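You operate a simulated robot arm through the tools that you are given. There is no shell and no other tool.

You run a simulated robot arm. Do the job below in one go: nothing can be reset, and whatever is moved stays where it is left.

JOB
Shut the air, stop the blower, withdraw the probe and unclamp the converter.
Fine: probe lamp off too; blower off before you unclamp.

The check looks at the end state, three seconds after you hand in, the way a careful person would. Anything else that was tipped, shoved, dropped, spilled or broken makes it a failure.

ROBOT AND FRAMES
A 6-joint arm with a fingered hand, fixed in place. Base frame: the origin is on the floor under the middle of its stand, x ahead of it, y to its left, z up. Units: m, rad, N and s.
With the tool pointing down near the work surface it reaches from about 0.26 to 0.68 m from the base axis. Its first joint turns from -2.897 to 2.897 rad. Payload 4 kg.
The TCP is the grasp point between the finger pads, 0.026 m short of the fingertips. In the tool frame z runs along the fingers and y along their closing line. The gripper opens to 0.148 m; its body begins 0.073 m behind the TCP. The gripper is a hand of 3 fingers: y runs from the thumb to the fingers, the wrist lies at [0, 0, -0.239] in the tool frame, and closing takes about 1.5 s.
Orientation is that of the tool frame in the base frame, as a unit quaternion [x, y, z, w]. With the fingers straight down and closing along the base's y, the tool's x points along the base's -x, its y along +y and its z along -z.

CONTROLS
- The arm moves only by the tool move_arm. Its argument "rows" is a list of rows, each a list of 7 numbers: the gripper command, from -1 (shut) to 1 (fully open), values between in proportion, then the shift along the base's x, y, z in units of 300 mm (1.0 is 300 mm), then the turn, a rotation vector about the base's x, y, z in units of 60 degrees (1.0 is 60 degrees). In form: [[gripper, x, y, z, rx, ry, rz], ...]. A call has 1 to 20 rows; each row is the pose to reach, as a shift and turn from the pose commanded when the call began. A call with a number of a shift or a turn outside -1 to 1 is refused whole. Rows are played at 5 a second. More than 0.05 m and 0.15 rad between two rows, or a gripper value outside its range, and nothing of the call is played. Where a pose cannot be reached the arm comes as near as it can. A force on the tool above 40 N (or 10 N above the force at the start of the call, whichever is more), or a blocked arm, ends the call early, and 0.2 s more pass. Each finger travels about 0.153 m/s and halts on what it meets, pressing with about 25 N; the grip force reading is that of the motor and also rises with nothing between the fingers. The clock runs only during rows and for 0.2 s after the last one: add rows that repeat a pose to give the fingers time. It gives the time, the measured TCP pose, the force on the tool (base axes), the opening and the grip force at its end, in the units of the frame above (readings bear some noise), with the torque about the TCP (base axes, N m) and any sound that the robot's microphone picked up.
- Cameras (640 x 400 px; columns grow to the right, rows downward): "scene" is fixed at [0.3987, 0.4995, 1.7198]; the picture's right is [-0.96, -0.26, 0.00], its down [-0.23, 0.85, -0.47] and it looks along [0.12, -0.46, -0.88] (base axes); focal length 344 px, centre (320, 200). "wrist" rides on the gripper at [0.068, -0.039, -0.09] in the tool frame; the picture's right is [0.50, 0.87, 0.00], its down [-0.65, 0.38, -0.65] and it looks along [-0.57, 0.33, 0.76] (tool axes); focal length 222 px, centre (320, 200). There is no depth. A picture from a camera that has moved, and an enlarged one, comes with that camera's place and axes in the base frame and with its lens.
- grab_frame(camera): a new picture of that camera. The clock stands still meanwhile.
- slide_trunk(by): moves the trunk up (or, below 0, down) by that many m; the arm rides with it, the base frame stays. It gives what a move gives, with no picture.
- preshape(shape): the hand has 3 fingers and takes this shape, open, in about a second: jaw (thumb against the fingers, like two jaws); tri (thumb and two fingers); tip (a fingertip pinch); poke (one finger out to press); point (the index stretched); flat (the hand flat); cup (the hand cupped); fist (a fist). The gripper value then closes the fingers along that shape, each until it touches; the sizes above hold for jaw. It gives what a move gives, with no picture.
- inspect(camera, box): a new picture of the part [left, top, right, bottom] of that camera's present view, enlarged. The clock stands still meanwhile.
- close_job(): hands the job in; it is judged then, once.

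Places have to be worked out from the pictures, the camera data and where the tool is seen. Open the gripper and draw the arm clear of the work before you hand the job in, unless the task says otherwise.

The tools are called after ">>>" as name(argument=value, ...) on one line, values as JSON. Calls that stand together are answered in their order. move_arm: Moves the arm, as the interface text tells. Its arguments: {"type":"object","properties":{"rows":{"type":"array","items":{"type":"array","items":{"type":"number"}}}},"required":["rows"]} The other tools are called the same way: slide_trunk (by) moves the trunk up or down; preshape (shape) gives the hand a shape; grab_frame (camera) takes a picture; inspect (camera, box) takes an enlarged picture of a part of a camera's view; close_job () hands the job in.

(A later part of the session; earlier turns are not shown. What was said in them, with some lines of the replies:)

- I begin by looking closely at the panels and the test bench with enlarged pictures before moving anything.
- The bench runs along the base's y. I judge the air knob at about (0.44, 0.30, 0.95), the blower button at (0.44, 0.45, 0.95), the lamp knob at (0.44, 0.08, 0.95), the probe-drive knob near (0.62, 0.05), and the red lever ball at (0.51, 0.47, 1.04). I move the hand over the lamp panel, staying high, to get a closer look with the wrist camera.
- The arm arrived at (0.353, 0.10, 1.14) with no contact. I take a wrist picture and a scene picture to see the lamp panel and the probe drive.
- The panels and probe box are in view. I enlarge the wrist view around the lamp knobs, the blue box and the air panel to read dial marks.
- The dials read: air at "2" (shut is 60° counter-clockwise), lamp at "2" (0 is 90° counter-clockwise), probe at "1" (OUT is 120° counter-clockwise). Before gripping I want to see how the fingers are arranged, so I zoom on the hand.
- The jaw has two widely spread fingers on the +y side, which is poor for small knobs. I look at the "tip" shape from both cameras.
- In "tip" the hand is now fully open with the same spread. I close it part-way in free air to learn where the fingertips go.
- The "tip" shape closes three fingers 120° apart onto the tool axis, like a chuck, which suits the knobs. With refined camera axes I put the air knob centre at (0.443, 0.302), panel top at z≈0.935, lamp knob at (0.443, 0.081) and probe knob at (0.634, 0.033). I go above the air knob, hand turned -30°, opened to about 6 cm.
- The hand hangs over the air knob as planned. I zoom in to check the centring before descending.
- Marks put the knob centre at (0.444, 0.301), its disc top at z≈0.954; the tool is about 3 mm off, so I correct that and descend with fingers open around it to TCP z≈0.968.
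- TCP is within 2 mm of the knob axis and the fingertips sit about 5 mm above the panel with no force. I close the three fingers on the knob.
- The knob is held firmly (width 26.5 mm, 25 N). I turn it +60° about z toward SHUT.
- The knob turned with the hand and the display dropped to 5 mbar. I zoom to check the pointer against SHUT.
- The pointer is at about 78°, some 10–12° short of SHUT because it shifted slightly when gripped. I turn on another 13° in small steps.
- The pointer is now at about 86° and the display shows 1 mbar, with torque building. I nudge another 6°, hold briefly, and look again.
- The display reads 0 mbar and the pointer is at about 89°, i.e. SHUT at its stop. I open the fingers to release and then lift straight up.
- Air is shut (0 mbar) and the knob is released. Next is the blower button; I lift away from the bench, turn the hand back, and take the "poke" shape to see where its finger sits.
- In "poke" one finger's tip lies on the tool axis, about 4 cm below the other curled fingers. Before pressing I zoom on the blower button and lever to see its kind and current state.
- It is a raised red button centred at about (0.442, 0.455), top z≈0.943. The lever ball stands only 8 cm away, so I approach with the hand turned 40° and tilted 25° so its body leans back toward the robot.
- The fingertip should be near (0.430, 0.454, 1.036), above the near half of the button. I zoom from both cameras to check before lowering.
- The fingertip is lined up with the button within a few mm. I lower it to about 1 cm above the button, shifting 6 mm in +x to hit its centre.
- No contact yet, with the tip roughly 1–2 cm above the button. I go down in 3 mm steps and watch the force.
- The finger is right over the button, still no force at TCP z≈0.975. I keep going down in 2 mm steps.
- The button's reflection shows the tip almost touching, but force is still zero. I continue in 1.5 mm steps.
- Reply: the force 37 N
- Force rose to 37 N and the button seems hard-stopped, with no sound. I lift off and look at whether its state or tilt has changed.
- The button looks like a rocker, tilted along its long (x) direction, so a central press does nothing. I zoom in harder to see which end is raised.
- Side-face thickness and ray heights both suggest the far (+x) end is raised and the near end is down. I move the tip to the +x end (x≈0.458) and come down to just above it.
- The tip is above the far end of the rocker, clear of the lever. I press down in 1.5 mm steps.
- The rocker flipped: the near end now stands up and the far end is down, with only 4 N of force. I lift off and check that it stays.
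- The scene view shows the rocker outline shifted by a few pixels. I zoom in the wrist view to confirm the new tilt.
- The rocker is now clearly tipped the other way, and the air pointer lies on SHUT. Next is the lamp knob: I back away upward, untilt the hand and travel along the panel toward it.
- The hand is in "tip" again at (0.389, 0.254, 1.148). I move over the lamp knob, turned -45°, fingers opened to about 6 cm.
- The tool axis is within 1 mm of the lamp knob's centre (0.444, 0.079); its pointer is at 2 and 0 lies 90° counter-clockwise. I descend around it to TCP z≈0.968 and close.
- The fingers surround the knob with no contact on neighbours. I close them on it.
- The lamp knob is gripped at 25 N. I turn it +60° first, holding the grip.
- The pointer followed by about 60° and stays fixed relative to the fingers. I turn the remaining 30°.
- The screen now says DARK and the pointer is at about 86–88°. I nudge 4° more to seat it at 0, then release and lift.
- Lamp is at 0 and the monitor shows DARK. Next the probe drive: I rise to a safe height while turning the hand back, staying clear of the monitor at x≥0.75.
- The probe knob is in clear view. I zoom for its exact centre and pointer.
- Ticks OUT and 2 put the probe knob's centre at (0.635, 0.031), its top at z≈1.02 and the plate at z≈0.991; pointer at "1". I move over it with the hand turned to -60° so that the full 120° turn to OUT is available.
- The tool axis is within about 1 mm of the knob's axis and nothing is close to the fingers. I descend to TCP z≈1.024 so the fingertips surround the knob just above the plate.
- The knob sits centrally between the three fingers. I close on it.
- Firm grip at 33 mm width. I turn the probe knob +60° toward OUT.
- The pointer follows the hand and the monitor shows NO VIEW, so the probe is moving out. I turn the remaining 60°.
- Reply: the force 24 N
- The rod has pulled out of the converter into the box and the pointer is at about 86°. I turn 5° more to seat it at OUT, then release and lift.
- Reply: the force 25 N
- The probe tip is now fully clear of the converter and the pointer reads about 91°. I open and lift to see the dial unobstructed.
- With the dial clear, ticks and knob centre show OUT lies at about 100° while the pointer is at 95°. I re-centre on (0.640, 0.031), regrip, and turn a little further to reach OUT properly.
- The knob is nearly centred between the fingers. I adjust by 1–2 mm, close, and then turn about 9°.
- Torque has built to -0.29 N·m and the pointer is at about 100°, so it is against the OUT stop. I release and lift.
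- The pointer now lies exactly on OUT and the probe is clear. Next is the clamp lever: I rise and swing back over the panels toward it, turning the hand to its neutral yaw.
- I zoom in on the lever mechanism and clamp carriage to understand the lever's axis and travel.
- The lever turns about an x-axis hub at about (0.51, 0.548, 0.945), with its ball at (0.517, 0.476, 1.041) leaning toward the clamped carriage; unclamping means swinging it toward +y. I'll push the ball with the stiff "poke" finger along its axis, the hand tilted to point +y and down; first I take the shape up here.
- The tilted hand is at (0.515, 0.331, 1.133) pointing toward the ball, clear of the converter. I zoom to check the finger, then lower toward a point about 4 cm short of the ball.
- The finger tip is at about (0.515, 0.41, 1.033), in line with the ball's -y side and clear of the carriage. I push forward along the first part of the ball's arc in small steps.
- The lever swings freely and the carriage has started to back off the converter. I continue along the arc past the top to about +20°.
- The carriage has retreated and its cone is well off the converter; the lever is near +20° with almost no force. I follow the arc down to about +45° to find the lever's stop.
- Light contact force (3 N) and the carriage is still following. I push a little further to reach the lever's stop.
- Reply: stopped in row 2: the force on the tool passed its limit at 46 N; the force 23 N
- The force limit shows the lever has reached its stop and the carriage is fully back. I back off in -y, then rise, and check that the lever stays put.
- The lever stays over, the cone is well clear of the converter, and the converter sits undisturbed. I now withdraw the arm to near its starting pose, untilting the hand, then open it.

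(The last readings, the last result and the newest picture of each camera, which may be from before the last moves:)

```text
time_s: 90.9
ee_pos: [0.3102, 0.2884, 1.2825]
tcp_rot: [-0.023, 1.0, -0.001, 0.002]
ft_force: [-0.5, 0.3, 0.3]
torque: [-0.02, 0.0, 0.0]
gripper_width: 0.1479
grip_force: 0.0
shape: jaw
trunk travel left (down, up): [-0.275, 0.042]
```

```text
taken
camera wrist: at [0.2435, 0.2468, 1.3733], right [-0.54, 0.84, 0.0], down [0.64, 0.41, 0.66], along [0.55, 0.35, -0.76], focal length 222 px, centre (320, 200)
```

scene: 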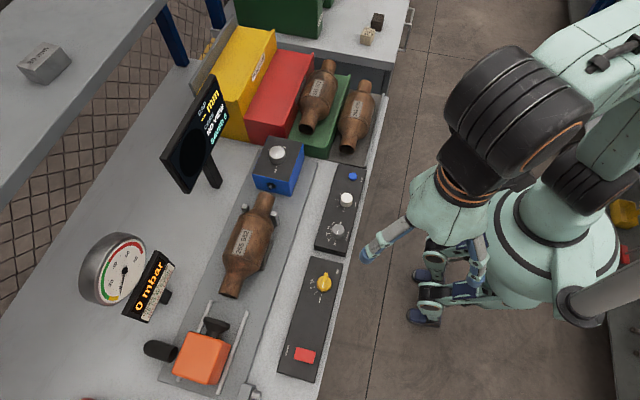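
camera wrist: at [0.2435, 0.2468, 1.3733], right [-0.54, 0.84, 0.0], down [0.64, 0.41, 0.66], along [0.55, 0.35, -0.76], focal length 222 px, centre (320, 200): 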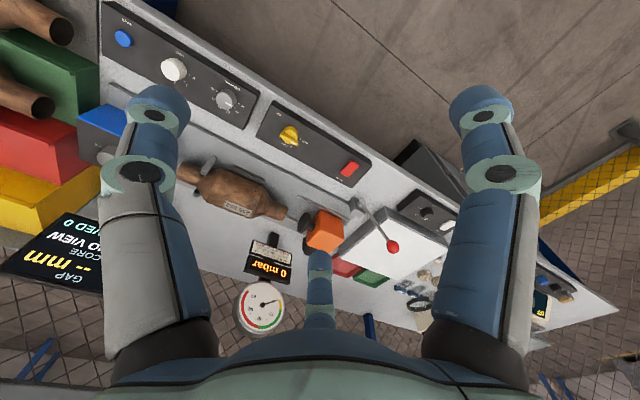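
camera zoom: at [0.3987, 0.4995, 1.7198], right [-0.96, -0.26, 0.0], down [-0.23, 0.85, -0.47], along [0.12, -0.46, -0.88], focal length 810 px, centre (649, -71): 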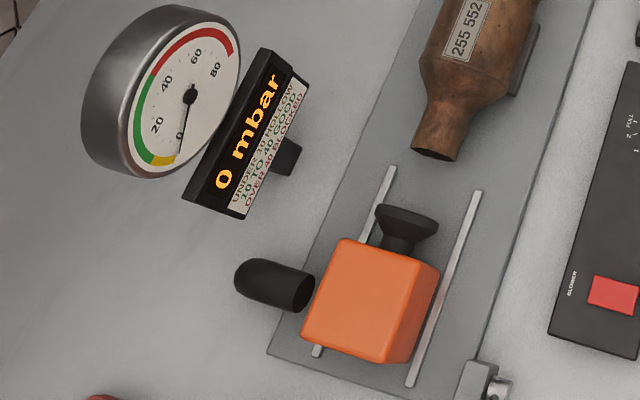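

All dials read as wanted: air SHUT, lamp 0, probe OUT, 0 mbar, carriage back and lever over. One last zoom on the blower rocker and lever from here to confirm their final state before handing in.

>>> inspect(camera="wrist", box=[325, 140, 385, 190])

>>> inspect(camera="wrist", box=[270, 180, 450, 290])

>>> inspect(camera="wrist", box=[140, 40, 320, 160])

```text
8.00 times, centred on (355, 165) of wrist
camera zoom: at [0.2435, 0.2468, 1.3733], right [-0.54, 0.84, 0.0], down [0.64, 0.41, 0.66], along [0.55, 0.35, -0.76], focal length 1777 px, centre (40, 480)
```

zoom: 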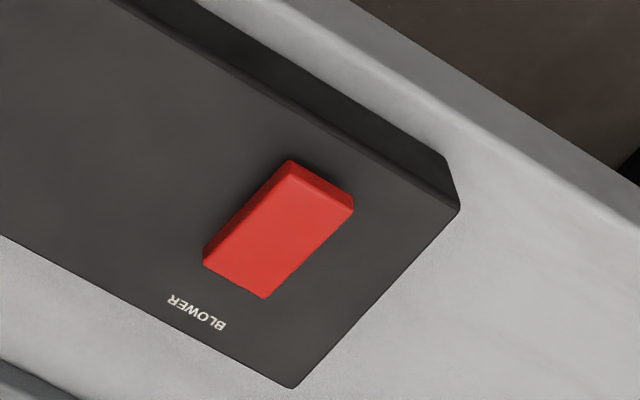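

```text
3.56 times, centred on (360, 235) of wrist
camera zoom: at [0.2435, 0.2468, 1.3733], right [-0.54, 0.84, 0.0], down [0.64, 0.41, 0.66], along [0.55, 0.35, -0.76], focal length 790 px, centre (178, 76)
```

zoom: 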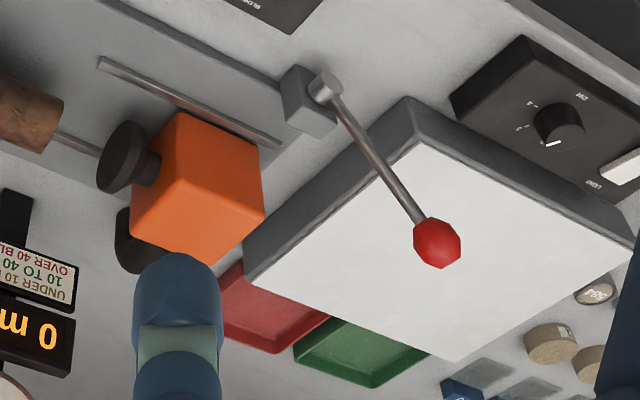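

```text
3.33 times, centred on (230, 100) of wrist
camera zoom: at [0.2435, 0.2468, 1.3733], right [-0.54, 0.84, 0.0], down [0.64, 0.41, 0.66], along [0.55, 0.35, -0.76], focal length 740 px, centre (620, 533)
```

zoom: 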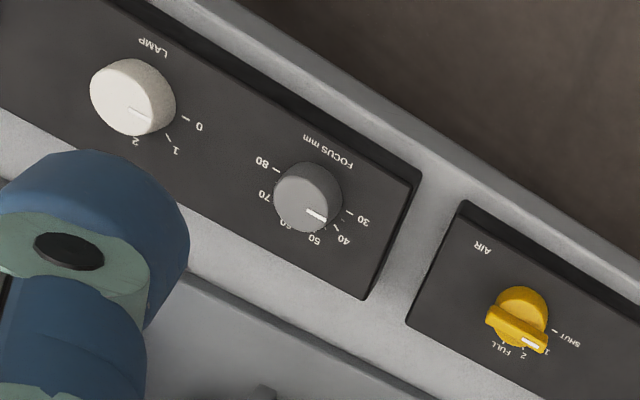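

The rocker stays tipped to its new (off) side, both pointers compute to about 88–90° (SHUT and 0), and the lever and carriage are at their released ends. The hand is open and clear of the bench, so I hand in.

>>> close_job()

```text
The job is handed in.
```

The air is shut, the blower is off, the probe is withdrawn with its lamp off, and the converter is unclamped. I then handed the job in, and I don't have the check's result.

| Item | Final state | What I saw |
|---|---|---|
| Air | SHUT, against its stop | Display reads 0 mbar |
| Blower | Switch tipped to its other side, before unclamping | Only the tilt confirms this; the panel gives no separate off signal |
| Probe lamp | 0 | Monitor went to DARK |
| Probe | OUT, against its stop | Probe tip clear of the converter, monitor shows NO VIEW |
| Clamp | Lever pushed over to its stop | Carriage back on its rails, cone well off the converter, converter still in place |

My first press on the blower switch landed near its middle at about 37 N and did nothing. I then pressed the far end and it flipped with about 4 N.

I didn't see anything else tipped or shifted, and the save and focus controls were not touched. The hand is open and back near its starting pose, clear of the bench.
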